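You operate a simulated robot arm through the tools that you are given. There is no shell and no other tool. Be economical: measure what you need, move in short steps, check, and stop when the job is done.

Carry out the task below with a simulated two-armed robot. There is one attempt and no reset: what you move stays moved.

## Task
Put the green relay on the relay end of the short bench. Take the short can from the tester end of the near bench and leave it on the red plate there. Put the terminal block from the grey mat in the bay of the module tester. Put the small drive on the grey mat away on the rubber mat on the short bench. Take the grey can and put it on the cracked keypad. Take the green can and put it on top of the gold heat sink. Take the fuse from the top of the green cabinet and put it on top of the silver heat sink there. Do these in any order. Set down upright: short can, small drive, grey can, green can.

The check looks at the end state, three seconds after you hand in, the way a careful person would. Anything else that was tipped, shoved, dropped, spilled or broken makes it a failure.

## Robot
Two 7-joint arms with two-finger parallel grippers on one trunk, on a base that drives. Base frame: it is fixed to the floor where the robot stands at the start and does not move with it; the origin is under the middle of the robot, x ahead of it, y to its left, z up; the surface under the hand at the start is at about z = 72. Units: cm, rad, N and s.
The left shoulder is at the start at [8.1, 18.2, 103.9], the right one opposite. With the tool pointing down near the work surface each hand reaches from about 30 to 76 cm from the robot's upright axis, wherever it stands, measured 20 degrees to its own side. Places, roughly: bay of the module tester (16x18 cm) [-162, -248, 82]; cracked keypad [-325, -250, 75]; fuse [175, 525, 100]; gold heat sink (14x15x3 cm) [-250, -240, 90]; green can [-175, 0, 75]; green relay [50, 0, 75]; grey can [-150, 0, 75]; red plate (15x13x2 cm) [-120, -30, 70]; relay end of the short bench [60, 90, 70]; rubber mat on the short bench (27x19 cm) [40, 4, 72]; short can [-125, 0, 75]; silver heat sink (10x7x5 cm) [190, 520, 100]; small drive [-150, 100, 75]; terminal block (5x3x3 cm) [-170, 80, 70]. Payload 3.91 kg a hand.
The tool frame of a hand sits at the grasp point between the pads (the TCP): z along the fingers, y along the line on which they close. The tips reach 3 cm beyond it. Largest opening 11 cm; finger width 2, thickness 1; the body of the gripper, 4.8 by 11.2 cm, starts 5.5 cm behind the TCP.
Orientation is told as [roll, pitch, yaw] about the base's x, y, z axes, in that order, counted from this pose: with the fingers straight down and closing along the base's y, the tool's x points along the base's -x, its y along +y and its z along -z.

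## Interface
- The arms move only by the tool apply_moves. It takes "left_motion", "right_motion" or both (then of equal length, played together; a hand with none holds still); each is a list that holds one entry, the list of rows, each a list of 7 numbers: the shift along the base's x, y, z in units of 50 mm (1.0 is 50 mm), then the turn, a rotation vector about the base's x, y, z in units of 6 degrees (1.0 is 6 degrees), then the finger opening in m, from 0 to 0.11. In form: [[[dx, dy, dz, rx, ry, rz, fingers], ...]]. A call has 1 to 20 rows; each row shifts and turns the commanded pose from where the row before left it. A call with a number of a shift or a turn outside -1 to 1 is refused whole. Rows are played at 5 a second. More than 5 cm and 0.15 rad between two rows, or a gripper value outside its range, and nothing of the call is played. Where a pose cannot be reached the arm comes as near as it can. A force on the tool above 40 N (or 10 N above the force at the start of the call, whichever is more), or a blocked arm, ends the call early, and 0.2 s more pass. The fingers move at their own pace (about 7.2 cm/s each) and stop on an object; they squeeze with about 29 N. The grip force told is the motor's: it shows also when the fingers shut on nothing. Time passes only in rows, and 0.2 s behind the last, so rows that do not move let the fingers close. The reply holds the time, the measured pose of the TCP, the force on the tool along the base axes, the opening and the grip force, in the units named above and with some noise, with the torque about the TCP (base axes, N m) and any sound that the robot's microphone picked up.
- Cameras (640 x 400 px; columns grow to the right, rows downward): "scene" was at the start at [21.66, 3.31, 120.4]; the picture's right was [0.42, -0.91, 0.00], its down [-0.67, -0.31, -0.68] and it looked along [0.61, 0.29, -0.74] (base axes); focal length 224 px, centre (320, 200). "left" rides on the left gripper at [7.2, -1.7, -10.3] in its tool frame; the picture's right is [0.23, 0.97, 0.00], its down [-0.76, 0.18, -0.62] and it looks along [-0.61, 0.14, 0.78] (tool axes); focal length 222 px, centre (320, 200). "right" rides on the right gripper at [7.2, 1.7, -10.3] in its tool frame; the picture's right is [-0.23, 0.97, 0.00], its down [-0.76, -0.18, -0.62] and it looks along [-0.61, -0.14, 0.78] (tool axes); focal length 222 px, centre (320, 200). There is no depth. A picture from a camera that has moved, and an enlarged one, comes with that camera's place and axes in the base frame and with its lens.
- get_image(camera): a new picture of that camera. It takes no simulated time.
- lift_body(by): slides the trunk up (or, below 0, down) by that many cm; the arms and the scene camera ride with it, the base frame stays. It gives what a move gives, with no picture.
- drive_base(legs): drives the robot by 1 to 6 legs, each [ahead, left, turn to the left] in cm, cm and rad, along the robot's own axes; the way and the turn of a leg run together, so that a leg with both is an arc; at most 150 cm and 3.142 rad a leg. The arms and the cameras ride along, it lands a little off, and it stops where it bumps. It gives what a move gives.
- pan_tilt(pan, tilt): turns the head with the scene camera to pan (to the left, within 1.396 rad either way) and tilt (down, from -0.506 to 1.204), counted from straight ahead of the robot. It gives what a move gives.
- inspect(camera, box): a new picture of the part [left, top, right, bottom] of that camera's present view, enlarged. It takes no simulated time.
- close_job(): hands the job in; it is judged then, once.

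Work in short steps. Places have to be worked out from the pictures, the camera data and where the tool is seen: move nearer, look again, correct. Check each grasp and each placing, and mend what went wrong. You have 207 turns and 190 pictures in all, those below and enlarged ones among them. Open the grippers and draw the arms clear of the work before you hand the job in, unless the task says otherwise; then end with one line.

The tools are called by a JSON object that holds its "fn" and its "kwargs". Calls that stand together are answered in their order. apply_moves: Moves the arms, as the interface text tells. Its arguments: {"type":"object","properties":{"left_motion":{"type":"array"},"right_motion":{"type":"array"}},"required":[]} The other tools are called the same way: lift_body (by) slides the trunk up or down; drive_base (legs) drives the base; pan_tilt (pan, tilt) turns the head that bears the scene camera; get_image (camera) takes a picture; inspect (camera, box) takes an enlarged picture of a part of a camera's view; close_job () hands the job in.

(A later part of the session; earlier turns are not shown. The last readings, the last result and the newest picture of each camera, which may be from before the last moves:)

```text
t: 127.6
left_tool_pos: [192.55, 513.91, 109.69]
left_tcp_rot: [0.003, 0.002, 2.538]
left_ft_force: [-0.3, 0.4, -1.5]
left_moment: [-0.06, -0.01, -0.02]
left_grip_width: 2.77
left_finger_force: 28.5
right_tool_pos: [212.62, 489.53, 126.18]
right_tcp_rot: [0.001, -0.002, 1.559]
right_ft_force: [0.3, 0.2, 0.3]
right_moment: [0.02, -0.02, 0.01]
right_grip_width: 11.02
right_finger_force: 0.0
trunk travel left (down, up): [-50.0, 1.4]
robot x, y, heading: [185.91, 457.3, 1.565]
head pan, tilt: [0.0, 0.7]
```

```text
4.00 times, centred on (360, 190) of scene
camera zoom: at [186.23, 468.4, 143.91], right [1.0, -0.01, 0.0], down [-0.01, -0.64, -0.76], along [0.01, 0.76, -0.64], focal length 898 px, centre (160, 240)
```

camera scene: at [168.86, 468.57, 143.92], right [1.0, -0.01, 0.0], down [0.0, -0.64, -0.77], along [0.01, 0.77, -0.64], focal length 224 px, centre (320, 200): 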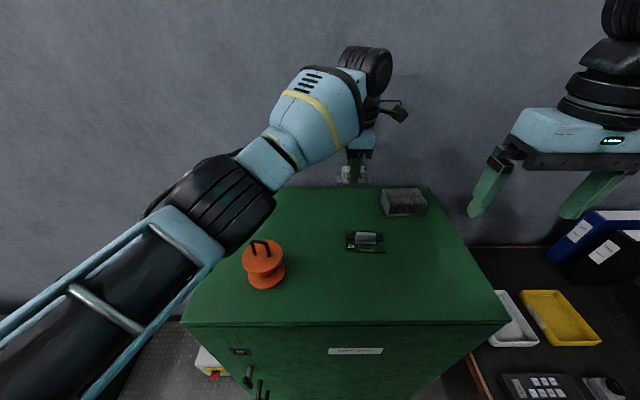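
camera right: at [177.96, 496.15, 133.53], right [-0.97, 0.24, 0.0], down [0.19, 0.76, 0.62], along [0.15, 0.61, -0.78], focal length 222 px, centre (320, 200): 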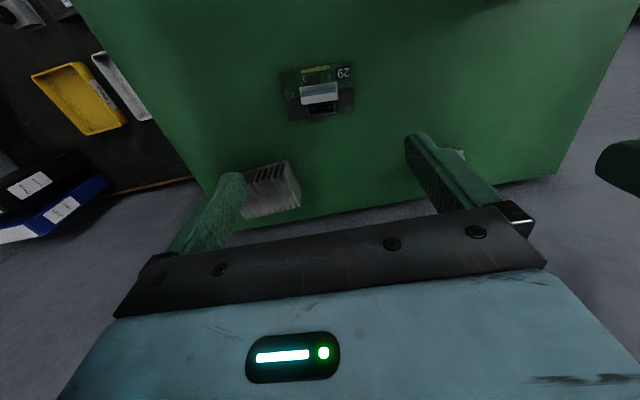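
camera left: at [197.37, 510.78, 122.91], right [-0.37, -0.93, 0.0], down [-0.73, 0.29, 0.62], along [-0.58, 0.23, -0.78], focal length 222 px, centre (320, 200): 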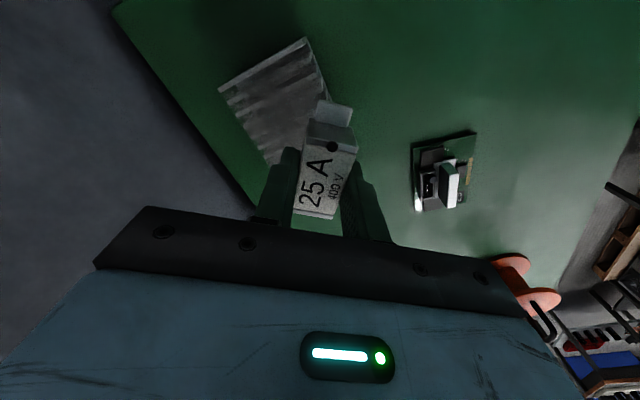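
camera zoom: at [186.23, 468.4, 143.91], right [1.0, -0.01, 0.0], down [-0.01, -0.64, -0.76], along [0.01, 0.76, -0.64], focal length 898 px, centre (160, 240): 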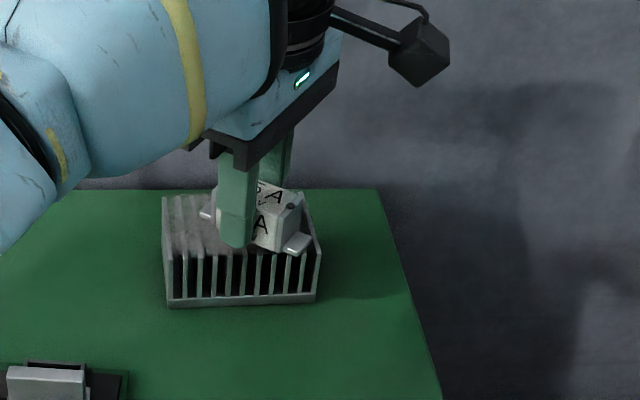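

Not touching yet and the fuse is close to the front edge; I'll move 1.3 cm back then lower further.

{"fn": "apply_moves", "kwargs": {"left_motion": [[[0, 0.26, 0, 0, 0, 0, 0], [0, 0, 0, 0, 0, 0, 0], [0, 0, -0.06, 0, 0, 0, 0], [0, 0, -0.06, 0, 0, 0, 0], [0, 0, -0.04, 0, 0, 0, 0], [0, 0, 0, 0, 0, 0, 0]]]}}

{"fn": "inspect", "kwargs": {"camera": "scene", "box": [300, 160, 396, 220]}}

```text
t: 129.1
left_tool_pos: [190.18, 515.61, 109.05]
left_tcp_rot: [-0.004, -0.004, 2.571]
left_ft_force: [7.8, -3.0, 24.3]
left_moment: [-0.51, -0.2, 0.14]
left_grip_width: 2.76
left_finger_force: 29.5
left hand out of reach, approached as far as the arm can: row 1
right_tool_pos: [212.69, 489.15, 126.28]
right_tcp_rot: [0.001, -0.004, 1.562]
right_ft_force: [0.3, 0.5, -0.4]
right_moment: [0.0, -0.05, 0.0]
right_grip_width: 10.96
right_finger_force: 0.0
trunk travel left (down, up): [-50.0, 1.4]
robot x, y, heading: [186.37, 456.62, 1.56]
head pan, tilt: [0.0, 0.7]
stopped in row 6 (left hand): the force on the tool passed its limit at 40 N (the readings are from after the stop); the commanded pose is now the measured one
```

```text
6.67 times, centred on (348, 190) of scene
camera zoom: at [186.31, 468.12, 143.92], right [1.0, -0.01, 0.0], down [-0.01, -0.64, -0.77], along [0.01, 0.77, -0.64], focal length 1496 px, centre (133, 267)
```

zoom: 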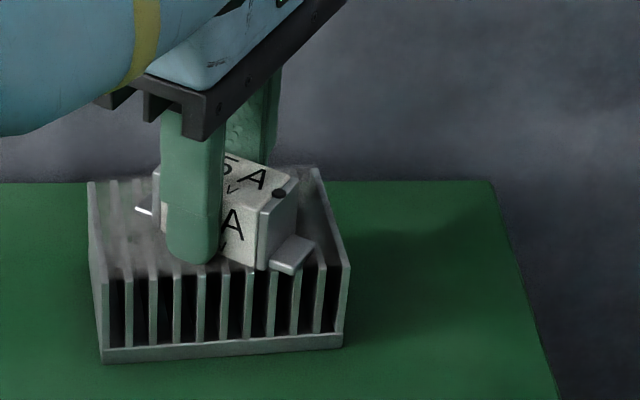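

Contact, but sliding at the reach limit dragged the sink about 2 cm left and 1 cm back. While the fuse still presses on it, I'll drag it back by driving the base the opposite way.

{"fn": "drive_base", "kwargs": {"legs": [[-0.9, -2, 0]]}}

{"fn": "inspect", "kwargs": {"camera": "scene", "box": [300, 160, 396, 220]}}

```text
t: 130.0
left_tool_pos: [192.13, 514.77, 109.06]
left_tcp_rot: [-0.001, -0.002, 2.571]
left_ft_force: [1.9, -2.9, 24.4]
left_moment: [-0.27, -0.23, -0.36]
left_grip_width: 2.77
left_finger_force: 28.8
right_tool_pos: [214.64, 488.22, 126.33]
right_tcp_rot: [-0.001, -0.003, 1.56]
right_ft_force: [0.0, 0.6, 0.4]
right_moment: [0.02, -0.02, 0.0]
right_grip_width: 11.0
right_finger_force: 0.0
trunk travel left (down, up): [-50.0, 1.4]
robot x, y, heading: [188.18, 456.15, 1.563]
head pan, tilt: [0.0, 0.7]
```

```text
6.67 times, centred on (348, 190) of scene
camera zoom: at [188.36, 467.18, 143.94], right [1.0, -0.01, 0.0], down [-0.01, -0.64, -0.77], along [0.01, 0.77, -0.64], focal length 1496 px, centre (133, 267)
```

zoom: 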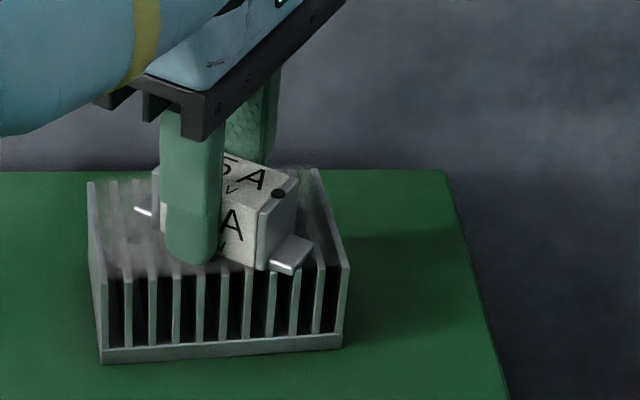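

The sink is back at its original place with the fuse on top. Now relieve the pressure, open and rise straight up.

{"fn": "apply_moves", "kwargs": {"left_motion": [[[0, 0, 0.04, 0, 0, 0, 0], [0, 0, 0, 0, 0, 0, 0.045], [0, 0, 0, 0, 0, 0, 0.045], [0, 0, 0.3, 0, 0, 0, 0.045], [0, 0, 0.8, 0, 0, 0, 0.045], [0, 0, 0.9, 0, 0, 0, 0.045]]]}}

{"fn": "inspect", "kwargs": {"camera": "scene", "box": [280, 140, 440, 240]}}

```text
t: 131.6
left_tool_pos: [188.67, 515.14, 117.76]
left_tcp_rot: [0.019, 0.009, 2.625]
left_ft_force: [-0.6, 0.3, 0.1]
left_moment: [0.0, 0.0, 0.0]
left_grip_width: 4.49
left_finger_force: 0.0
left hand out of reach, approached as far as the arm can: row 5, 6
right_tool_pos: [214.65, 488.43, 126.18]
right_tcp_rot: [0.001, 0.001, 1.561]
right_ft_force: [0.8, -0.2, 0.7]
right_moment: [-0.01, 0.0, 0.03]
right_grip_width: 11.0
right_finger_force: 0.0
trunk travel left (down, up): [-50.0, 1.4]
robot x, y, heading: [188.37, 456.4, 1.562]
head pan, tilt: [0.0, 0.7]
stopped in row 6 (left hand): the arm was blocked; the commanded pose is now the measured one
```

```text
4.00 times, centred on (360, 190) of scene
camera zoom: at [188.26, 467.57, 143.89], right [1.0, -0.01, 0.0], down [-0.01, -0.64, -0.76], along [0.01, 0.76, -0.64], focal length 898 px, centre (160, 240)
```

zoom: 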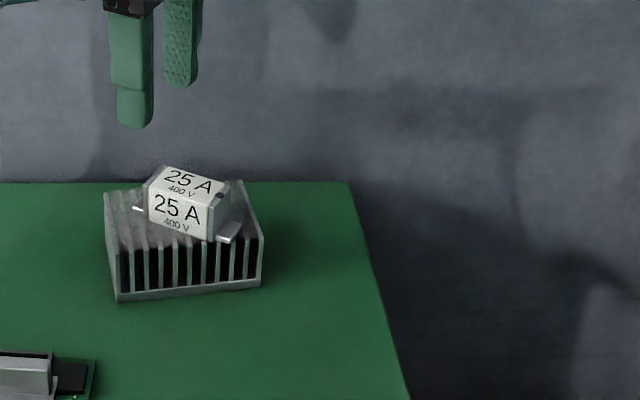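

The fuse sits on top of the silver heat sink. I'll retract the left hand back and up, then back the base away.

{"fn": "apply_moves", "kwargs": {"left_motion": [[[0, -0.5, 0, 0, 0, 0, 0.06], [0, -0.8, 0.3, 0, 0, -0.5, 0.06], [0, -0.8, 0.5, 0, 0, -1, 0.06], [0, -0.5, 0.8, 0, 0, -1, 0.06], [-0.3, 0, 0.8, 0, 0, -1, 0.06], [-0.5, 0, 0, 0, 0, -1, 0.06], [-0.5, 0, 0, 0, 0, -1, 0.06], [-0.5, 0, 0, 0, 0, -1, 0.06], [0, 0, 0, 0, 0, -1, 0.06], [0, 0, 0, 0, 0, -1, 0.06], [0, 0, 0, 0, 0, -1, 0.06]]]}}

{"fn": "drive_base", "kwargs": {"legs": [[-30, 0, 0]]}}

{"fn": "get_image", "kwargs": {"camera": "scene"}}

```text
t: 134.0
left_tool_pos: [179.96, 502.04, 129.98]
left_tcp_rot: [0.015, 0.007, 1.623]
left_ft_force: [-0.1, 1.6, 0.2]
left_moment: [-0.01, 0.01, -0.01]
left_grip_width: 6.03
left_finger_force: 0.0
right_tool_pos: [214.67, 488.42, 126.32]
right_tcp_rot: [0.001, -0.001, 1.561]
right_ft_force: [0.3, -0.5, -0.2]
right_moment: [0.01, -0.03, -0.02]
right_grip_width: 10.98
right_finger_force: 0.1
trunk travel left (down, up): [-50.0, 1.4]
robot x, y, heading: [188.2, 456.13, 1.562]
head pan, tilt: [0.0, 0.7]
```

```text
t: 136.0
left_tool_pos: [179.13, 473.05, 130.08]
left_tcp_rot: [0.017, 0.006, 1.63]
left_ft_force: [-0.3, -0.6, -0.5]
left_moment: [0.01, -0.04, 0.01]
left_grip_width: 6.03
left_finger_force: 0.0
right_tool_pos: [213.85, 459.7, 126.29]
right_tcp_rot: [0.0, -0.002, 1.569]
right_ft_force: [-0.2, -0.2, 0.1]
right_moment: [0.02, -0.02, 0.01]
right_grip_width: 11.02
right_finger_force: 0.0
trunk travel left (down, up): [-50.0, 1.4]
robot x, y, heading: [187.71, 427.06, 1.565]
head pan, tilt: [0.0, 0.7]
stopped in leg 1: the robot was blocked; the commanded pose is now the measured one
```

```text
127 pictures are left
camera scene: at [187.56, 438.55, 143.94], right [1.0, 0.0, 0.0], down [0.0, -0.64, -0.77], along [0.0, 0.77, -0.64], focal length 224 px, centre (320, 200)
```

scene: 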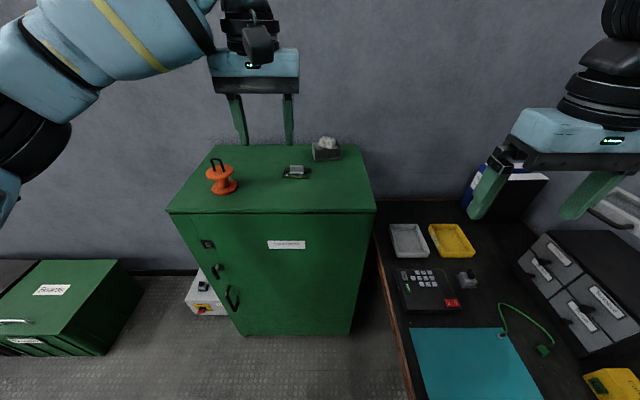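

Fuse placing looks good. Backing was blocked, probably by my right elbow over the desk; I'll move left first and then check.

{"fn": "drive_base", "kwargs": {"legs": [[1, 25, 0]]}}

{"fn": "pan_tilt", "kwargs": {"pan": -0.9, "tilt": 0.6}}

{"fn": "get_image", "kwargs": {"camera": "scene"}}

```text
t: 138.8
left_tool_pos: [153.98, 474.18, 130.06]
left_tcp_rot: [0.018, 0.008, 1.633]
left_ft_force: [0.6, 0.2, 0.4]
left_moment: [-0.01, -0.01, 0.03]
left_grip_width: 6.02
left_finger_force: 0.0
right_tool_pos: [188.67, 461.05, 126.3]
right_tcp_rot: [-0.001, 0.0, 1.57]
right_ft_force: [-0.4, 0.1, -0.4]
right_moment: [0.0, 0.01, 0.01]
right_grip_width: 11.0
right_finger_force: 0.0
trunk travel left (down, up): [-50.0, 1.4]
robot x, y, heading: [162.75, 428.25, 1.574]
head pan, tilt: [0.0, 0.7]
```

```text
t: 140.0
left_tool_pos: [153.94, 474.23, 129.85]
left_tcp_rot: [0.019, 0.008, 1.632]
left_ft_force: [0.5, -0.1, -0.4]
left_moment: [-0.05, -0.02, -0.03]
left_grip_width: 5.99
left_finger_force: 0.1
right_tool_pos: [188.82, 461.09, 126.17]
right_tcp_rot: [0.0, 0.001, 1.569]
right_ft_force: [-0.5, 0.2, -0.6]
right_moment: [0.0, 0.0, 0.03]
right_grip_width: 11.01
right_finger_force: 0.1
trunk travel left (down, up): [-50.0, 1.4]
robot x, y, heading: [162.72, 428.01, 1.573]
head pan, tilt: [-0.901, 0.6]
```

```text
126 pictures are left
camera scene: at [169.48, 436.8, 144.77], right [0.62, -0.78, 0.0], down [-0.44, -0.35, -0.83], along [0.65, 0.51, -0.56], focal length 224 px, centre (320, 200)
```

scene: 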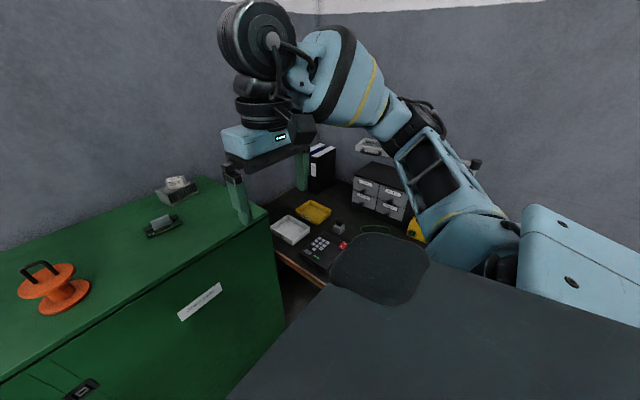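

Desk looks undisturbed. I'll bring the right hand back in front, then reverse along the route I came, checking the pose before the gap.

{"fn": "apply_moves", "kwargs": {"right_motion": [[[-0.7, 0.6, 0, 0, 0, 0, 0.11], [-0.7, 0.6, 0, 0, 0, 0, 0.11], [-0.7, 0.6, 0, 0, 0, 0, 0.11], [-0.7, 0.6, 0, 0, 0, 0, 0.11], [-0.2, 0.6, 0, 0, 0, 0, 0.11]]]}}

{"fn": "drive_base", "kwargs": {"legs": [[-133, 0, 0], [0, 0, -0.375], [-95, 44, 0]]}}

{"fn": "lift_body", "kwargs": {"by": -20}}

```text
t: 141.2
left_tool_pos: [154.01, 474.3, 129.87]
left_tcp_rot: [0.017, 0.006, 1.632]
left_ft_force: [-0.5, 0.2, 0.2]
left_moment: [-0.01, 0.02, 0.01]
left_grip_width: 6.0
left_finger_force: 0.0
right_tool_pos: [173.8, 476.12, 126.09]
right_tcp_rot: [0.0, 0.001, 1.57]
right_ft_force: [-0.7, 0.9, 0.5]
right_moment: [0.01, 0.0, -0.02]
right_grip_width: 10.99
right_finger_force: 0.1
trunk travel left (down, up): [-50.0, 1.4]
robot x, y, heading: [162.65, 428.64, 1.572]
head pan, tilt: [-0.901, 0.6]
```

```text
t: 154.0
left_tool_pos: [94.9, 269.91, 130.03]
left_tcp_rot: [0.018, 0.006, 1.246]
left_ft_force: [-0.6, -0.1, 0.5]
left_moment: [0.01, 0.01, -0.02]
left_grip_width: 6.02
left_finger_force: 0.1
right_tool_pos: [113.75, 263.94, 126.13]
right_tcp_rot: [0.001, 0.0, 1.181]
right_ft_force: [0.5, -0.1, -0.1]
right_moment: [-0.01, 0.02, -0.01]
right_grip_width: 10.97
right_finger_force: 0.1
trunk travel left (down, up): [-50.0, 1.4]
robot x, y, heading: [85.83, 224.43, 1.186]
head pan, tilt: [-0.901, 0.6]
```

```text
t: 156.2
left_tool_pos: [94.81, 269.8, 110.04]
left_tcp_rot: [0.018, 0.006, 1.246]
left_ft_force: [-0.5, -0.3, -0.5]
left_moment: [-0.04, 0.0, 0.0]
left_grip_width: 5.97
left_finger_force: 0.0
right_tool_pos: [113.81, 263.95, 106.23]
right_tcp_rot: [-0.002, -0.003, 1.182]
right_ft_force: [0.4, 0.6, 0.4]
right_moment: [-0.01, 0.0, 0.0]
right_grip_width: 11.01
right_finger_force: 0.1
trunk travel left (down, up): [-30.0, 21.4]
robot x, y, heading: [85.47, 224.44, 1.184]
head pan, tilt: [-0.901, 0.6]
```

I'm ~3 cm left of the earlier line, so I'll correct and reverse through the gap.

{"fn": "drive_base", "kwargs": {"legs": [[0, -2.8, 0.008], [-70, 0, 0]]}}

```text
t: 160.7
left_tool_pos: [70.41, 202.58, 109.97]
left_tcp_rot: [0.018, 0.007, 1.249]
left_ft_force: [0.2, 0.1, 0.4]
left_moment: [0.0, 0.01, -0.02]
left_grip_width: 6.0
left_finger_force: 0.0
right_tool_pos: [89.59, 196.55, 106.25]
right_tcp_rot: [-0.001, -0.001, 1.183]
right_ft_force: [-0.7, -0.3, 0.6]
right_moment: [0.01, -0.04, -0.01]
right_grip_width: 11.0
right_finger_force: 0.1
trunk travel left (down, up): [-30.0, 21.4]
robot x, y, heading: [61.27, 156.52, 1.188]
head pan, tilt: [-0.901, 0.6]
```

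Through. Now turn, go left into the alley and face the near bench at about (-55, 100).

{"fn": "drive_base", "kwargs": {"legs": [[2, 0, 0.38], [0, 80, 0], [-30, 0, 0], [0, 0, 1.571], [25, 25, 0]]}}

{"fn": "pan_tilt", "kwargs": {"pan": 0, "tilt": 0.65}}

{"fn": "get_image", "kwargs": {"camera": "scene"}}

```text
t: 177.2
left_tool_pos: [-89.7, 94.46, 110.03]
left_tcp_rot: [0.018, 0.006, -3.08]
left_ft_force: [-0.5, -0.4, 0.5]
left_moment: [0.01, 0.0, 0.02]
left_grip_width: 6.02
left_finger_force: 0.1
right_tool_pos: [-91.44, 114.34, 106.21]
right_tcp_rot: [-0.001, 0.001, 3.14]
right_ft_force: [-0.2, 0.5, 0.1]
right_moment: [0.02, -0.02, 0.0]
right_grip_width: 11.0
right_finger_force: 0.0
trunk travel left (down, up): [-30.0, 21.4]
robot x, y, heading: [-43.49, 103.37, -3.138]
head pan, tilt: [-0.901, 0.6]
```

```text
t: 178.4
left_tool_pos: [-89.63, 94.54, 109.85]
left_tcp_rot: [0.016, 0.007, -3.08]
left_ft_force: [0.1, -0.8, -0.6]
left_moment: [-0.02, -0.02, 0.0]
left_grip_width: 6.0
left_finger_force: 0.0
right_tool_pos: [-91.45, 114.34, 106.1]
right_tcp_rot: [0.0, -0.001, 3.141]
right_ft_force: [-0.9, -0.6, -0.6]
right_moment: [-0.01, -0.01, -0.04]
right_grip_width: 10.99
right_finger_force: 0.0
trunk travel left (down, up): [-30.0, 21.4]
robot x, y, heading: [-43.86, 102.99, -3.142]
head pan, tilt: [0.0, 0.649]
```

```text
125 pictures are left
camera scene: at [-66.99, 103.1, 121.88], right [0.0, 1.0, 0.0], down [0.6, 0.0, -0.8], along [-0.8, 0.0, -0.6], focal length 224 px, centre (320, 200)
```

scene: 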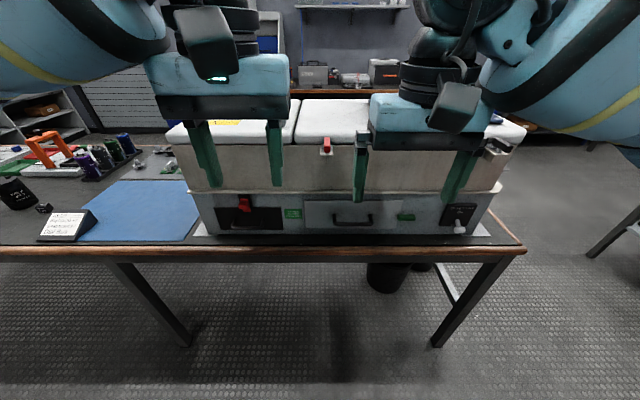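

A large case occupies the bench here, with a blue mat to its left (y≈40). I'll move 55 cm left (towards -y) and look over the bench.

{"fn": "drive_base", "kwargs": {"legs": [[0, 60, 0]]}}

{"fn": "get_image", "kwargs": {"camera": "scene"}}

```text
t: 184.2
left_tool_pos: [-89.65, 33.66, 109.9]
left_tcp_rot: [0.019, 0.005, -3.083]
left_ft_force: [0.5, 0.9, -0.3]
left_moment: [0.03, 0.01, 0.04]
left_grip_width: 6.02
left_finger_force: 0.1
right_tool_pos: [-91.36, 53.41, 106.15]
right_tcp_rot: [0.0, 0.0, 3.139]
right_ft_force: [-0.4, 0.1, -0.3]
right_moment: [-0.03, -0.02, -0.01]
right_grip_width: 10.99
right_finger_force: 0.0
trunk travel left (down, up): [-30.0, 21.4]
robot x, y, heading: [-43.88, 41.97, 3.139]
head pan, tilt: [0.0, 0.649]
```

```text
124 pictures are left
camera scene: at [-67.0, 42.12, 121.88], right [0.0, 1.0, 0.0], down [0.6, 0.0, -0.8], along [-0.8, 0.0, -0.6], focal length 224 px, centre (320, 200)
```

scene: 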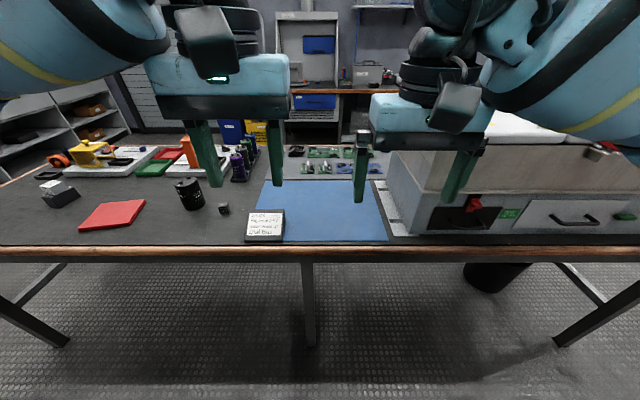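

Let me zoom on the bench's left and middle.

{"fn": "inspect", "kwargs": {"camera": "scene", "box": [20, 130, 292, 250]}}

{"fn": "inspect", "kwargs": {"camera": "scene", "box": [230, 110, 450, 250]}}

```text
2.35 times, centred on (156, 190) of scene
camera zoom: at [-67.0, 42.12, 121.88], right [0.0, 1.0, 0.0], down [0.6, 0.0, -0.8], along [-0.8, 0.0, -0.6], focal length 528 px, centre (706, 224)
```

zoom: 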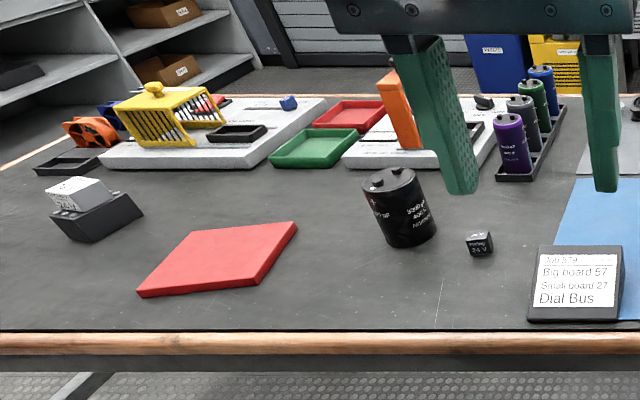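

```text
2.86 times, centred on (340, 180) of scene
camera zoom: at [-67.0, 42.12, 121.88], right [0.0, 1.0, 0.0], down [0.6, 0.0, -0.8], along [-0.8, 0.0, -0.6], focal length 641 px, centre (263, 257)
```

zoom: 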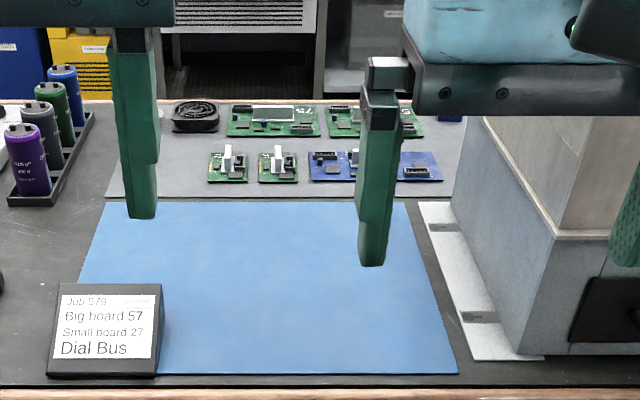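

Short black can stands at about (-131.5, -3.7), red plate at (-124, -27); capacitor rack (purple, grey, green, blue) behind. I'll move to about (-77, 12) to handle these.

{"fn": "drive_base", "kwargs": {"legs": [[33, 30, 0]]}}

{"fn": "get_image", "kwargs": {"camera": "left"}}

{"fn": "get_image", "kwargs": {"camera": "scene"}}

```text
t: 187.4
left_tool_pos: [-123.36, 4.13, 109.91]
left_tcp_rot: [0.019, 0.007, -3.085]
left_ft_force: [-0.1, -0.2, 0.3]
left_moment: [-0.02, 0.03, 0.0]
left_grip_width: 5.98
left_finger_force: 0.1
right_tool_pos: [-125.02, 23.81, 106.1]
right_tcp_rot: [-0.002, 0.001, 3.132]
right_ft_force: [-0.3, 0.0, 0.1]
right_moment: [-0.01, 0.02, 0.02]
right_grip_width: 11.01
right_finger_force: 0.1
trunk travel left (down, up): [-30.0, 21.4]
robot x, y, heading: [-77.52, 12.26, 3.139]
head pan, tilt: [0.0, 0.649]
```

```text
121 pictures are left
camera left: at [-116.31, 6.36, 120.27], right [0.28, -0.96, 0.02], down [-0.76, -0.21, 0.62], along [-0.59, -0.19, -0.78], focal length 222 px, centre (320, 200)
```

left: 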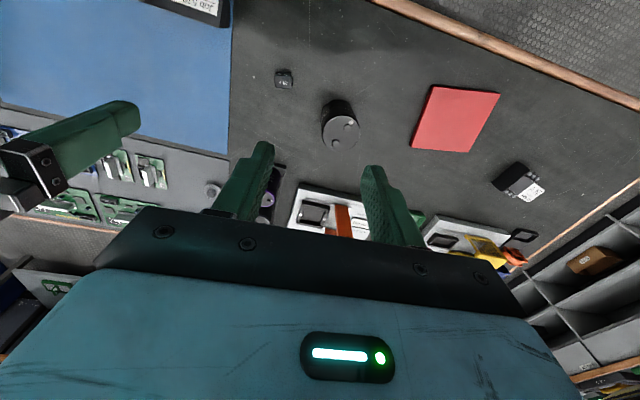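

```text
120 pictures are left
camera scene: at [-100.7, 12.47, 121.87], right [0.01, 1.0, 0.0], down [0.6, 0.0, -0.8], along [-0.8, 0.0, -0.6], focal length 224 px, centre (320, 200)
```

scene: 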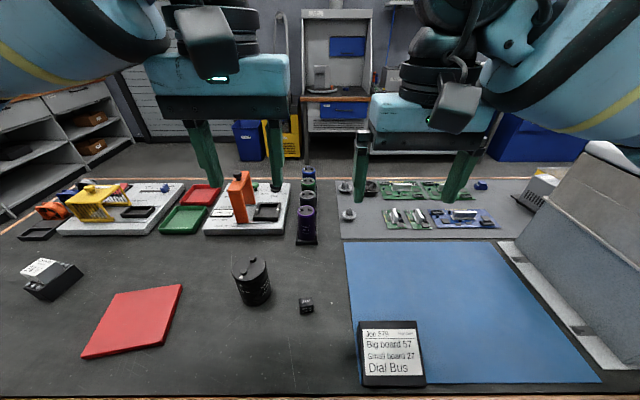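

Short can centre ≈ (-129.7, -2.8), top z≈81. I'll level the left hand, open wide, centre over it and descend to z≈88.

{"fn": "apply_moves", "kwargs": {"left_motion": [[[-0.63, -0.69, 0, -0.18, -0.07, -0.5, 0.1], [-0.63, -0.69, 0, 0, 0, 0, 0.1], [0, 0, -0.9, 0, 0, 0, 0.1], [0, 0, -0.9, 0, 0, 0, 0.1], [0, 0, -0.9, 0, 0, 0, 0.1], [0, 0, -0.9, 0, 0, 0, 0.1], [0, 0, -0.4, 0, 0, 0, 0.1], [0, 0, 0, 0, 0, 0, 0.1]]]}}

{"fn": "get_image", "kwargs": {"camera": "left"}}

{"fn": "get_image", "kwargs": {"camera": "scene"}}

```text
t: 189.2
left_tool_pos: [-129.7, -2.78, 89.74]
left_tcp_rot: [0.037, 0.011, -3.136]
left_ft_force: [-0.5, -0.4, 0.3]
left_moment: [-0.03, -0.02, -0.02]
left_grip_width: 9.98
left_finger_force: 0.0
right_tool_pos: [-124.98, 23.91, 106.13]
right_tcp_rot: [-0.001, 0.0, 3.135]
right_ft_force: [-0.4, 0.5, 0.1]
right_moment: [-0.02, -0.03, 0.0]
right_grip_width: 11.02
right_finger_force: 0.0
trunk travel left (down, up): [-30.0, 21.4]
robot x, y, heading: [-77.15, 12.13, 3.14]
head pan, tilt: [0.0, 0.649]
```

```text
119 pictures are left
camera left: at [-122.61, -0.61, 100.1], right [0.23, -0.97, 0.04], down [-0.77, -0.16, 0.62], along [-0.6, -0.17, -0.78], focal length 222 px, centre (320, 200)
```

left: 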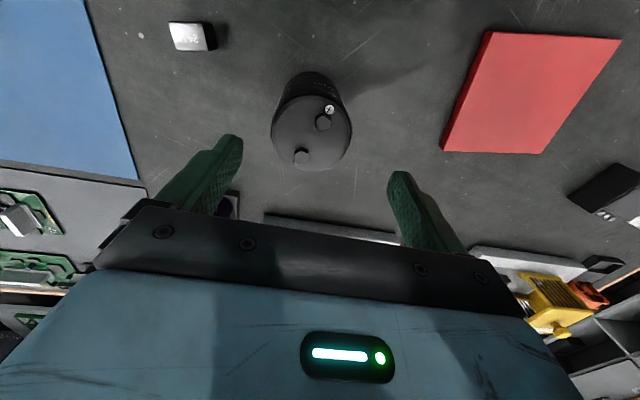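

```text
118 pictures are left
camera scene: at [-100.68, 12.5, 121.88], right [0.01, 1.0, 0.0], down [0.6, 0.0, -0.8], along [-0.8, 0.0, -0.6], focal length 224 px, centre (320, 200)
```

scene: 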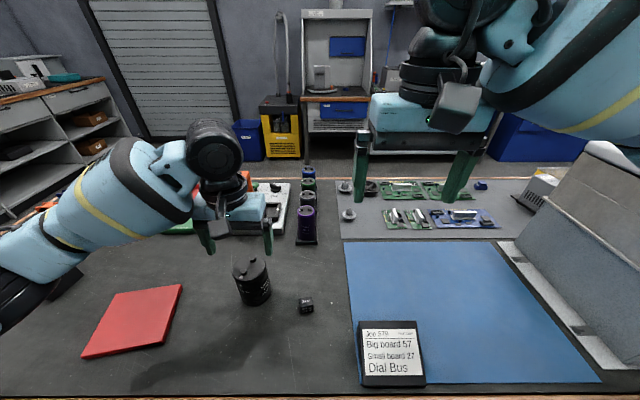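

Can diameter ≈7 cm, centre ≈ (-130.1, -2.4). Fix the small tilt, correct and descend to z≈78, then close.

{"fn": "apply_moves", "kwargs": {"left_motion": [[[-0.08, 0.07, 0, 0.35, 0.1, 0, 0.1], [0, 0, -0.8, 0, 0, 0, 0.1], [0, 0, -0.8, 0, 0, 0, 0.1], [0, 0, -0.7, 0, 0, 0, 0.1], [0, 0, 0, 0, 0, 0, 0.1], [0, 0, 0, 0, 0, 0, 0.05], [0, 0, 0, 0, 0, 0, 0.05], [0, 0, 0, 0, 0, 0, 0.05]]]}}

{"fn": "get_image", "kwargs": {"camera": "left"}}

```text
t: 191.0
left_tool_pos: [-130.16, -2.25, 78.41]
left_tcp_rot: [0.001, 0.002, -3.138]
left_ft_force: [-0.6, -1.0, -0.5]
left_moment: [0.01, 0.15, 0.03]
left_grip_width: 6.9
left_finger_force: 29.0
right_tool_pos: [-124.98, 23.8, 106.09]
right_tcp_rot: [0.0, -0.001, 3.133]
right_ft_force: [-1.2, -0.1, -0.7]
right_moment: [0.0, 0.03, -0.01]
right_grip_width: 11.01
right_finger_force: 0.0
trunk travel left (down, up): [-30.0, 21.4]
robot x, y, heading: [-77.43, 12.71, 3.142]
head pan, tilt: [0.0, 0.649]
```

```text
117 pictures are left
camera left: at [-122.92, -0.48, 88.75], right [0.23, -0.97, 0.0], down [-0.76, -0.18, 0.62], along [-0.6, -0.14, -0.78], focal length 222 px, centre (320, 200)
```

left: 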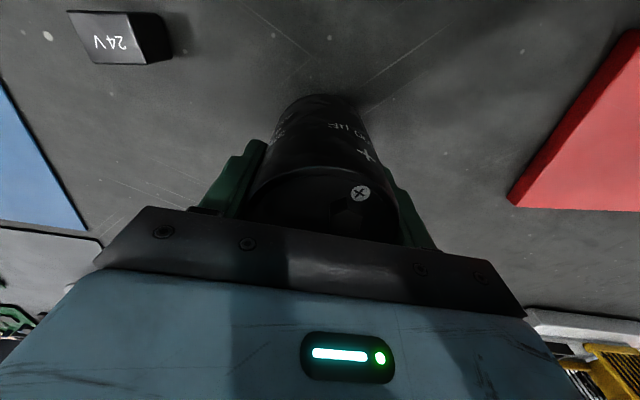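

Gripped (6.9 cm). Lift, carry to the red plate centre ≈ (-123, -25), hover at z≈86.

{"fn": "apply_moves", "kwargs": {"left_motion": [[[0, 0, 0.4, 0, 0, 0, 0.05], [0, 0, 0.8, 0, 0, 0, 0.05], [0, 0, 0.8, 0, 0, 0, 0.05], [0.28, -0.9, 0, 0, 0, 0, 0.05], [0.28, -0.9, 0, 0, 0, 0, 0.05], [0.28, -0.9, 0, 0, 0, 0, 0.05], [0.28, -0.9, 0, 0, 0, 0, 0.05], [0.28, -0.95, 0, 0, 0, 0, 0.05], [0, 0, -0.4, 0, 0, 0, 0.05], [0, 0, 0, 0, 0, 0, 0.05]]]}}

{"fn": "get_image", "kwargs": {"camera": "left"}}

{"fn": "get_image", "kwargs": {"camera": "scene"}}

```text
t: 193.2
left_tool_pos: [-123.09, -25.37, 86.44]
left_tcp_rot: [-0.001, 0.002, -3.14]
left_ft_force: [0.7, 0.6, -5.7]
left_moment: [0.0, 0.02, 0.02]
left_grip_width: 6.93
left_finger_force: 29.4
right_tool_pos: [-125.11, 23.83, 106.18]
right_tcp_rot: [-0.001, 0.0, 3.135]
right_ft_force: [1.0, 0.9, -0.9]
right_moment: [0.01, 0.0, 0.05]
right_grip_width: 11.01
right_finger_force: 0.1
trunk travel left (down, up): [-30.0, 21.4]
robot x, y, heading: [-77.25, 12.45, 3.136]
head pan, tilt: [0.0, 0.649]
```

```text
116 pictures are left
camera left: at [-115.84, -23.5, 96.82], right [0.23, -0.97, 0.0], down [-0.76, -0.18, 0.62], along [-0.6, -0.14, -0.78], focal length 222 px, centre (320, 200)
```

left: 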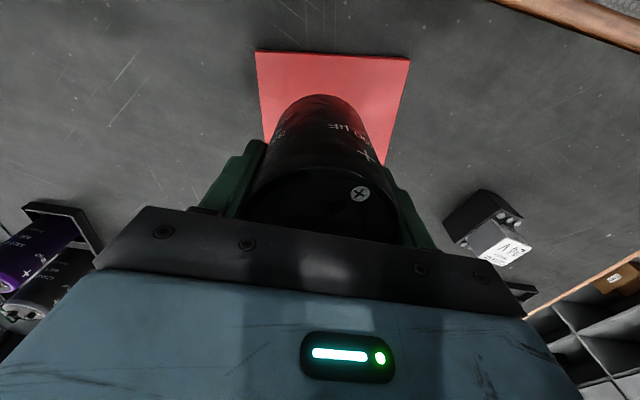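

```text
115 pictures are left
camera scene: at [-100.68, 12.45, 121.88], right [0.01, 1.0, 0.0], down [0.6, 0.0, -0.8], along [-0.8, 0.0, -0.6], focal length 224 px, centre (320, 200)
```

scene: 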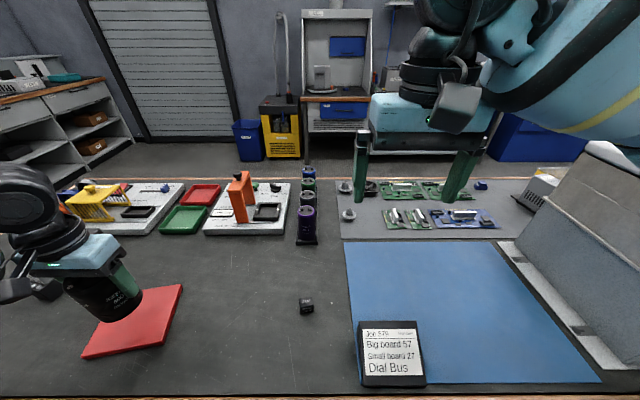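

Over the plate. Lower to z≈80.5 with small final steps.

{"fn": "apply_moves", "kwargs": {"left_motion": [[[0, 0, -0.5, 0, 0, 0, 0.05], [0, 0, -0.4, 0, 0, 0, 0.05], [0, 0, -0.2, 0, 0, 0, 0.05], [0, 0, -0.06, 0, 0, 0, 0.05], [0, 0, 0, 0, 0, 0, 0.05]]]}}

{"fn": "get_image", "kwargs": {"camera": "left"}}

```text
t: 194.4
left_tool_pos: [-123.12, -25.21, 80.66]
left_tcp_rot: [0.001, 0.003, -3.139]
left_ft_force: [0.3, 0.3, -5.5]
left_moment: [0.0, 0.0, 0.0]
left_grip_width: 6.9
left_finger_force: 29.0
right_tool_pos: [-124.95, 23.96, 106.12]
right_tcp_rot: [0.0, -0.001, 3.135]
right_ft_force: [0.0, -0.1, -0.2]
right_moment: [-0.03, 0.02, -0.01]
right_grip_width: 11.01
right_finger_force: 0.0
trunk travel left (down, up): [-30.0, 21.4]
robot x, y, heading: [-77.57, 12.37, 3.141]
head pan, tilt: [0.0, 0.649]
```

```text
114 pictures are left
camera left: at [-115.89, -23.43, 90.92], right [0.23, -0.97, 0.0], down [-0.76, -0.18, 0.62], along [-0.6, -0.14, -0.78], focal length 222 px, centre (320, 200)
```

left: 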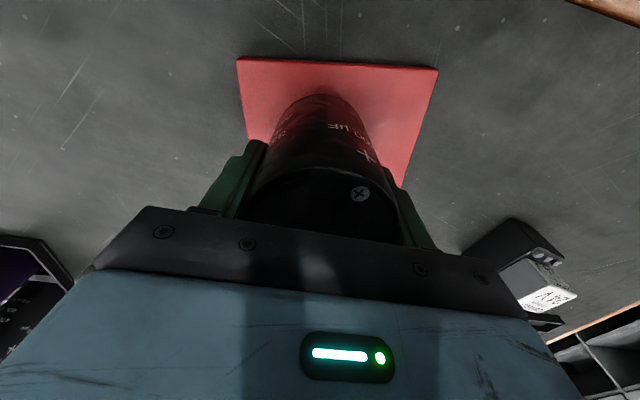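

Still hanging (-5.5 N). A few 2 mm steps to contact, then open and rise.

{"fn": "apply_moves", "kwargs": {"left_motion": [[[0, 0, -0.04, 0, 0, 0, 0.05], [0, 0, -0.03, 0, 0, 0, 0.05], [0, 0, 0, 0, 0, 0, 0.05]]]}}

```text
t: 195.2
left_tool_pos: [-123.15, -25.11, 80.09]
left_tcp_rot: [0.0, 0.002, -3.137]
left_ft_force: [0.3, -0.6, -4.5]
left_moment: [0.05, 0.02, -0.01]
left_grip_width: 6.89
left_finger_force: 28.7
right_tool_pos: [-125.11, 23.76, 106.1]
right_tcp_rot: [0.002, 0.001, 3.136]
right_ft_force: [0.0, 0.4, 0.1]
right_moment: [-0.01, 0.02, 0.01]
right_grip_width: 11.01
right_finger_force: 0.0
trunk travel left (down, up): [-30.0, 21.4]
robot x, y, heading: [-77.49, 12.5, 3.139]
head pan, tilt: [0.0, 0.649]
```

{"fn": "apply_moves", "kwargs": {"left_motion": [[[0, 0, -0.03, 0, 0, 0, 0.05], [0, 0, -0.03, 0, 0, 0, 0.05], [0, 0, 0, 0, 0, 0, 0.05]]]}}

```text
t: 196.0
left_tool_pos: [-123.05, -25.16, 79.99]
left_tcp_rot: [0.001, 0.003, -3.137]
left_ft_force: [0.2, -0.2, -4.4]
left_moment: [0.0, 0.01, 0.03]
left_grip_width: 6.92
left_finger_force: 29.6
right_tool_pos: [-124.92, 23.86, 106.18]
right_tcp_rot: [0.0, 0.001, 3.134]
right_ft_force: [-0.1, 0.0, 0.2]
right_moment: [0.02, -0.01, 0.0]
right_grip_width: 10.99
right_finger_force: 0.0
trunk travel left (down, up): [-30.0, 21.4]
robot x, y, heading: [-77.42, 12.25, 3.134]
head pan, tilt: [0.0, 0.649]
```

Still no contact; continue 3 mm more.

{"fn": "apply_moves", "kwargs": {"left_motion": [[[0, 0, -0.04, 0, 0, 0, 0.05], [0, 0, -0.04, 0, 0, 0, 0.05], [0, 0, 0, 0, 0, 0, 0.05]]]}}

```text
t: 196.8
left_tool_pos: [-123.16, -25.11, 79.78]
left_tcp_rot: [0.002, -0.003, -3.137]
left_ft_force: [1.6, -0.8, 24.6]
left_moment: [0.22, -0.26, 0.16]
left_grip_width: 6.91
left_finger_force: 29.0
right_tool_pos: [-124.95, 23.97, 106.27]
right_tcp_rot: [0.0, -0.003, 3.134]
right_ft_force: [0.2, 0.3, 0.1]
right_moment: [-0.03, 0.02, -0.04]
right_grip_width: 10.99
right_finger_force: 0.0
trunk travel left (down, up): [-30.0, 21.4]
robot x, y, heading: [-77.3, 12.6, 3.139]
head pan, tilt: [0.0, 0.649]
```

Contact (24.6 N up). Relieve, open, rise and look.

{"fn": "apply_moves", "kwargs": {"left_motion": [[[0, 0, 0.03, 0, 0, 0, 0.05], [0, 0, 0, 0, 0, 0, 0.1], [0, 0, 0, 0, 0, 0, 0.1], [0, 0, 0.5, 0, 0, 0, 0.1], [0, 0, 0.9, 0, 0, 0, 0.1], [0, 0, 0.9, 0, 0, 0, 0.1], [0, 0, 0.9, 0, 0, 0, 0.1], [0, 0, 0.9, 0, 0, 0, 0.1]]]}}

{"fn": "get_image", "kwargs": {"camera": "left"}}

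{"fn": "get_image", "kwargs": {"camera": "right"}}

```text
t: 198.6
left_tool_pos: [-123.03, -25.28, 99.97]
left_tcp_rot: [0.001, 0.004, -3.139]
left_ft_force: [0.4, -0.3, -0.4]
left_moment: [0.0, -0.01, 0.0]
left_grip_width: 9.98
left_finger_force: 0.2
right_tool_pos: [-124.92, 23.9, 106.25]
right_tcp_rot: [-0.001, 0.0, 3.136]
right_ft_force: [0.7, 1.4, -0.3]
right_moment: [0.01, 0.0, 0.0]
right_grip_width: 11.0
right_finger_force: 0.0
trunk travel left (down, up): [-30.0, 21.4]
robot x, y, heading: [-77.16, 12.22, 3.135]
head pan, tilt: [0.0, 0.649]
```

```text
113 pictures are left
camera left: at [-115.8, -23.58, 110.46], right [0.23, -0.97, 0.0], down [-0.76, -0.18, 0.62], along [-0.6, -0.14, -0.79], focal length 222 px, centre (320, 200)
```

left: 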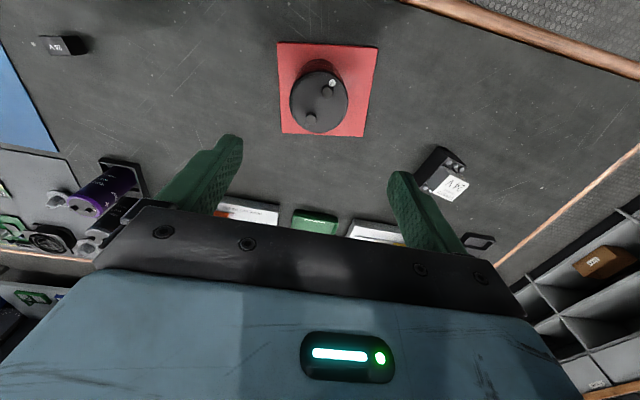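

```text
112 pictures are left
camera right: at [-117.83, 22.17, 116.53], right [-0.23, -0.97, 0.0], down [-0.76, 0.18, 0.62], along [-0.61, 0.15, -0.78], focal length 222 px, centre (320, 200)
```

right: 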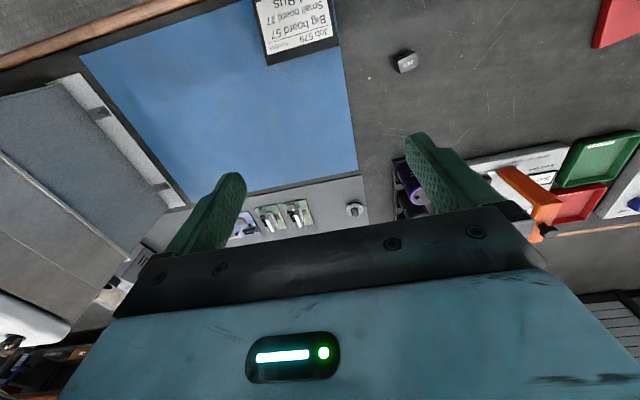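

Short can is upright on the red plate. The other items (rack cans, and the mat items behind the case) are better reached from the far side of this bench, so I'll look left for a route round.

{"fn": "pan_tilt", "kwargs": {"pan": 0.9, "tilt": 0.4}}

{"fn": "get_image", "kwargs": {"camera": "scene"}}

```text
t: 199.8
left_tool_pos: [-123.08, -25.31, 100.03]
left_tcp_rot: [0.001, 0.003, -3.138]
left_ft_force: [0.6, 0.2, 0.3]
left_moment: [-0.02, -0.01, 0.02]
left_grip_width: 9.98
left_finger_force: 0.0
right_tool_pos: [-124.87, 23.86, 106.07]
right_tcp_rot: [-0.001, 0.0, 3.134]
right_ft_force: [0.2, -0.7, 0.0]
right_moment: [0.02, -0.02, 0.04]
right_grip_width: 11.0
right_finger_force: 0.0
trunk travel left (down, up): [-30.0, 21.4]
robot x, y, heading: [-77.57, 12.28, 3.134]
head pan, tilt: [0.901, 0.4]
```

```text
111 pictures are left
camera scene: at [-97.8, 5.22, 124.13], right [-0.78, 0.63, 0.0], down [0.24, 0.3, -0.92], along [-0.58, -0.72, -0.39], focal length 224 px, centre (320, 200)
```

scene: 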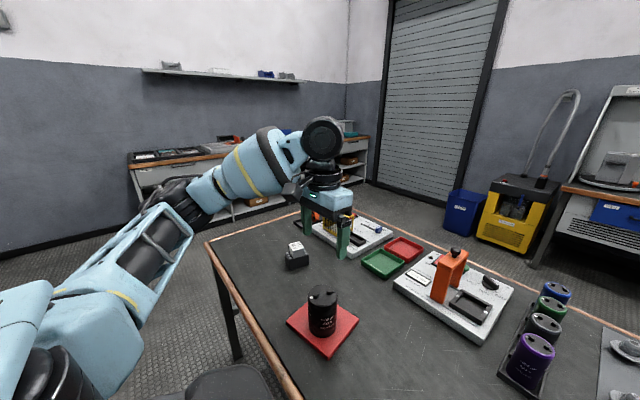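

Bench ends at y≈-86; a counter runs along y≈-240. I'll tuck the left hand and drive round the end to the far side, pausing at about (-230, -150).

{"fn": "apply_moves", "kwargs": {"left_motion": [[[0, 0.9, 0.2, 0, 0, 0, 0.1], [0, 0.9, 0.2, 0, 0, 0, 0.1], [0, 0.9, 0.2, 0, 0, 0, 0.1], [0, 0.9, 0.2, 0, 0, 0, 0.1], [0, 0.9, 0.2, 0, 0, 0, 0.1], [0, 0.9, 0.2, 0, 0, 0, 0.1]]]}}

{"fn": "drive_base", "kwargs": {"legs": [[-18, 0, 0], [0, 83, 0], [0, 80, 0], [70, 0, 0]]}}

{"fn": "pan_tilt", "kwargs": {"pan": 0.8, "tilt": 0.5}}

{"fn": "get_image", "kwargs": {"camera": "scene"}}

```text
t: 201.2
left_tool_pos: [-123.02, 1.9, 106.2]
left_tcp_rot: [0.001, 0.003, -3.136]
left_ft_force: [0.4, 0.4, -0.4]
left_moment: [-0.04, 0.01, 0.02]
left_grip_width: 10.02
left_finger_force: 0.0
right_tool_pos: [-125.21, 23.99, 106.04]
right_tcp_rot: [0.003, 0.001, 3.133]
right_ft_force: [-0.1, -0.2, 0.1]
right_moment: [-0.01, 0.0, -0.02]
right_grip_width: 11.0
right_finger_force: 0.1
trunk travel left (down, up): [-30.0, 21.4]
robot x, y, heading: [-77.55, 12.51, 3.137]
head pan, tilt: [0.901, 0.4]
```

```text
t: 220.3
left_tool_pos: [-174.64, -160.78, 106.15]
left_tcp_rot: [0.0, 0.003, -3.13]
left_ft_force: [-1.2, 0.2, 0.2]
left_moment: [-0.01, 0.01, 0.02]
left_grip_width: 9.97
left_finger_force: 0.0
right_tool_pos: [-176.67, -138.62, 106.08]
right_tcp_rot: [0.0, -0.001, -3.14]
right_ft_force: [-0.1, 0.5, 0.2]
right_moment: [-0.01, -0.03, -0.02]
right_grip_width: 11.0
right_finger_force: 0.0
trunk travel left (down, up): [-30.0, 21.4]
robot x, y, heading: [-128.94, -149.4, -3.141]
head pan, tilt: [0.901, 0.4]
```

```text
t: 221.0
left_tool_pos: [-174.53, -160.81, 106.16]
left_tcp_rot: [0.0, 0.003, -3.13]
left_ft_force: [-0.2, -0.4, -0.3]
left_moment: [-0.02, 0.04, -0.03]
left_grip_width: 10.02
left_finger_force: 0.1
right_tool_pos: [-176.72, -138.76, 106.12]
right_tcp_rot: [0.001, 0.0, -3.14]
right_ft_force: [-0.5, -0.3, -0.6]
right_moment: [-0.01, 0.01, -0.02]
right_grip_width: 11.0
right_finger_force: 0.0
trunk travel left (down, up): [-30.0, 21.4]
robot x, y, heading: [-128.71, -149.51, -3.138]
head pan, tilt: [0.799, 0.499]
```

```text
110 pictures are left
camera scene: at [-149.89, -156.39, 123.22], right [-0.72, 0.69, 0.0], down [0.33, 0.34, -0.88], along [-0.61, -0.63, -0.48], focal length 224 px, centre (320, 200)
```

scene: 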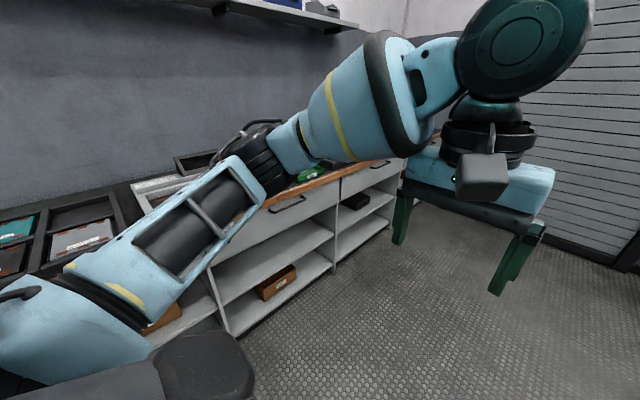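

Continue to the far side: ahead to x≈-225, turn round to face +x, and go up to y≈0.

{"fn": "drive_base", "kwargs": {"legs": [[97, 0, 0], [0, 0, 3.138], [0, 80, 0], [0, 70, 0]]}}

{"fn": "pan_tilt", "kwargs": {"pan": 0, "tilt": 0.65}}

{"fn": "get_image", "kwargs": {"camera": "scene"}}

```text
t: 246.4
left_tool_pos: [-179.65, 8.95, 106.16]
left_tcp_rot: [0.001, 0.003, 0.005]
left_ft_force: [0.4, 0.5, 1.4]
left_moment: [0.02, 0.04, 0.01]
left_grip_width: 10.01
left_finger_force: 0.0
right_tool_pos: [-177.55, -13.21, 106.25]
right_tcp_rot: [0.0, 0.002, -0.006]
right_ft_force: [-0.8, 0.5, -0.1]
right_moment: [-0.01, 0.01, 0.01]
right_grip_width: 11.01
right_finger_force: 0.0
trunk travel left (down, up): [-30.0, 21.4]
robot x, y, heading: [-225.27, -1.86, -0.0]
head pan, tilt: [0.799, 0.499]
```

```text
t: 247.6
left_tool_pos: [-179.63, 8.99, 106.24]
left_tcp_rot: [0.0, 0.004, 0.004]
left_ft_force: [0.6, 0.1, 0.7]
left_moment: [-0.01, -0.03, 0.01]
left_grip_width: 9.99
left_finger_force: 0.1
right_tool_pos: [-177.61, -13.29, 106.21]
right_tcp_rot: [-0.001, 0.0, -0.006]
right_ft_force: [0.3, 0.2, 0.2]
right_moment: [-0.03, 0.03, -0.02]
right_grip_width: 11.01
right_finger_force: 0.1
trunk travel left (down, up): [-30.0, 21.4]
robot x, y, heading: [-225.18, -2.0, 0.0]
head pan, tilt: [0.0, 0.649]
```

```text
109 pictures are left
camera scene: at [-202.11, -1.95, 121.88], right [0.0, -1.0, 0.0], down [-0.6, 0.0, -0.8], along [0.8, 0.0, -0.6], focal length 224 px, centre (320, 200)
```

scene: 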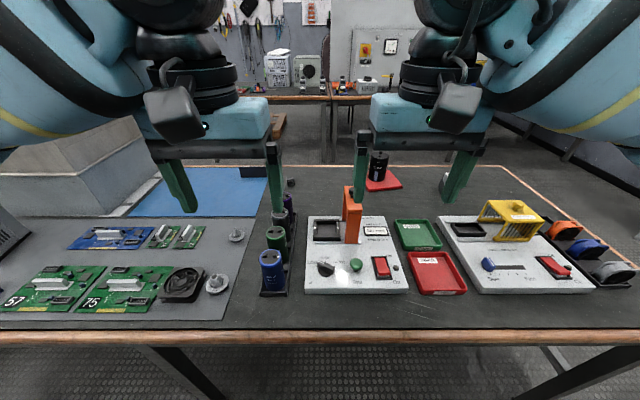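

Good view. Zoom on the rack for the cans' positions.

{"fn": "inspect", "kwargs": {"camera": "scene", "box": [224, 180, 336, 300]}}

{"fn": "get_image", "kwargs": {"camera": "left"}}

```text
3.33 times, centred on (280, 240) of scene
camera zoom: at [-202.11, -1.95, 121.88], right [0.0, -1.0, 0.0], down [-0.6, 0.0, -0.8], along [0.8, 0.0, -0.6], focal length 748 px, centre (453, 67)
```

zoom: 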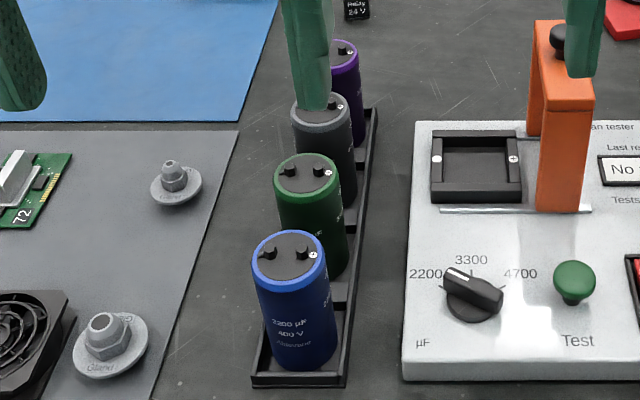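

```text
107 pictures are left
camera left: at [-186.88, 7.26, 116.6], right [-0.23, 0.97, 0.0], down [0.76, 0.18, 0.62], along [0.6, 0.15, -0.78], focal length 222 px, centre (320, 200)
```

left: 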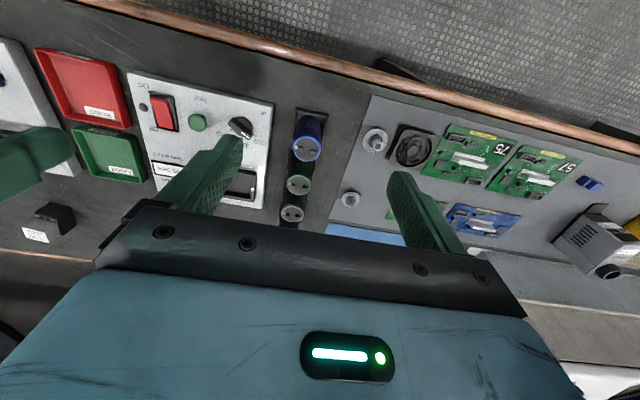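

Rack cans are ~5 cm wide, tops z≈83: green ≈(-163.5, 8.7), grey ≈(-156.2, 8.7). The small drive and a blue block are further left on the mat. I'll drive 7 ahead and 20 left so both hands can reach the rack.

{"fn": "drive_base", "kwargs": {"legs": [[7, 20, 0]]}}

{"fn": "apply_moves", "kwargs": {"left_motion": [[[0, 0.8, 0, 0, 0, 0, 0.08], [0, 0.8, 0, 0, 0, 0, 0.08], [0, 0.5, 0, 0, 0, 0, 0.08], [0, 0, 0, 0, 0, 0, 0.08], [0, 0, 0, 0, 0, 0, 0.08]]], "right_motion": [[[0.7, 0, 0, 0, 0, 0, 0.08], [0.7, 0, 0, 0, 0, 0, 0.08], [0.7, 0, -0.5, 0, 0, 0, 0.08], [0.3, 0, -0.8, 0, 0, 0, 0.08], [0, 0, 0, 0, 0, 0, 0.08]]]}}

{"fn": "get_image", "kwargs": {"camera": "right"}}

```text
t: 250.0
left_tool_pos: [-172.84, 29.26, 106.24]
left_tcp_rot: [0.001, 0.002, 0.005]
left_ft_force: [0.1, 0.7, -0.2]
left_moment: [0.0, -0.02, -0.04]
left_grip_width: 10.0
left_finger_force: 0.0
right_tool_pos: [-170.69, 7.08, 106.23]
right_tcp_rot: [0.0, 0.0, -0.002]
right_ft_force: [1.0, 0.7, 0.1]
right_moment: [-0.01, -0.01, 0.03]
right_grip_width: 11.01
right_finger_force: 0.0
trunk travel left (down, up): [-30.0, 21.4]
robot x, y, heading: [-218.09, 18.57, 0.0]
head pan, tilt: [0.0, 0.649]
```

```text
t: 251.2
left_tool_pos: [-172.7, 39.43, 106.18]
left_tcp_rot: [-0.001, 0.003, 0.008]
left_ft_force: [0.2, 1.2, 0.6]
left_moment: [0.05, 0.02, 0.0]
left_grip_width: 8.0
left_finger_force: 0.1
right_tool_pos: [-158.52, 7.2, 99.61]
right_tcp_rot: [-0.001, -0.001, -0.002]
right_ft_force: [0.1, 0.5, 0.0]
right_moment: [-0.02, 0.01, -0.04]
right_grip_width: 8.02
right_finger_force: 0.1
trunk travel left (down, up): [-30.0, 21.4]
robot x, y, heading: [-217.95, 18.25, -0.0]
head pan, tilt: [0.0, 0.649]
```

```text
106 pictures are left
camera right: at [-166.04, 8.83, 109.95], right [0.23, 0.97, 0.0], down [0.76, -0.18, 0.62], along [0.61, -0.14, -0.78], focal length 222 px, centre (320, 200)
```

right: 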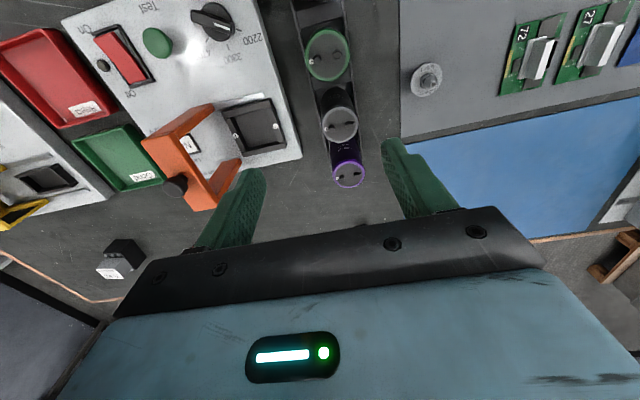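

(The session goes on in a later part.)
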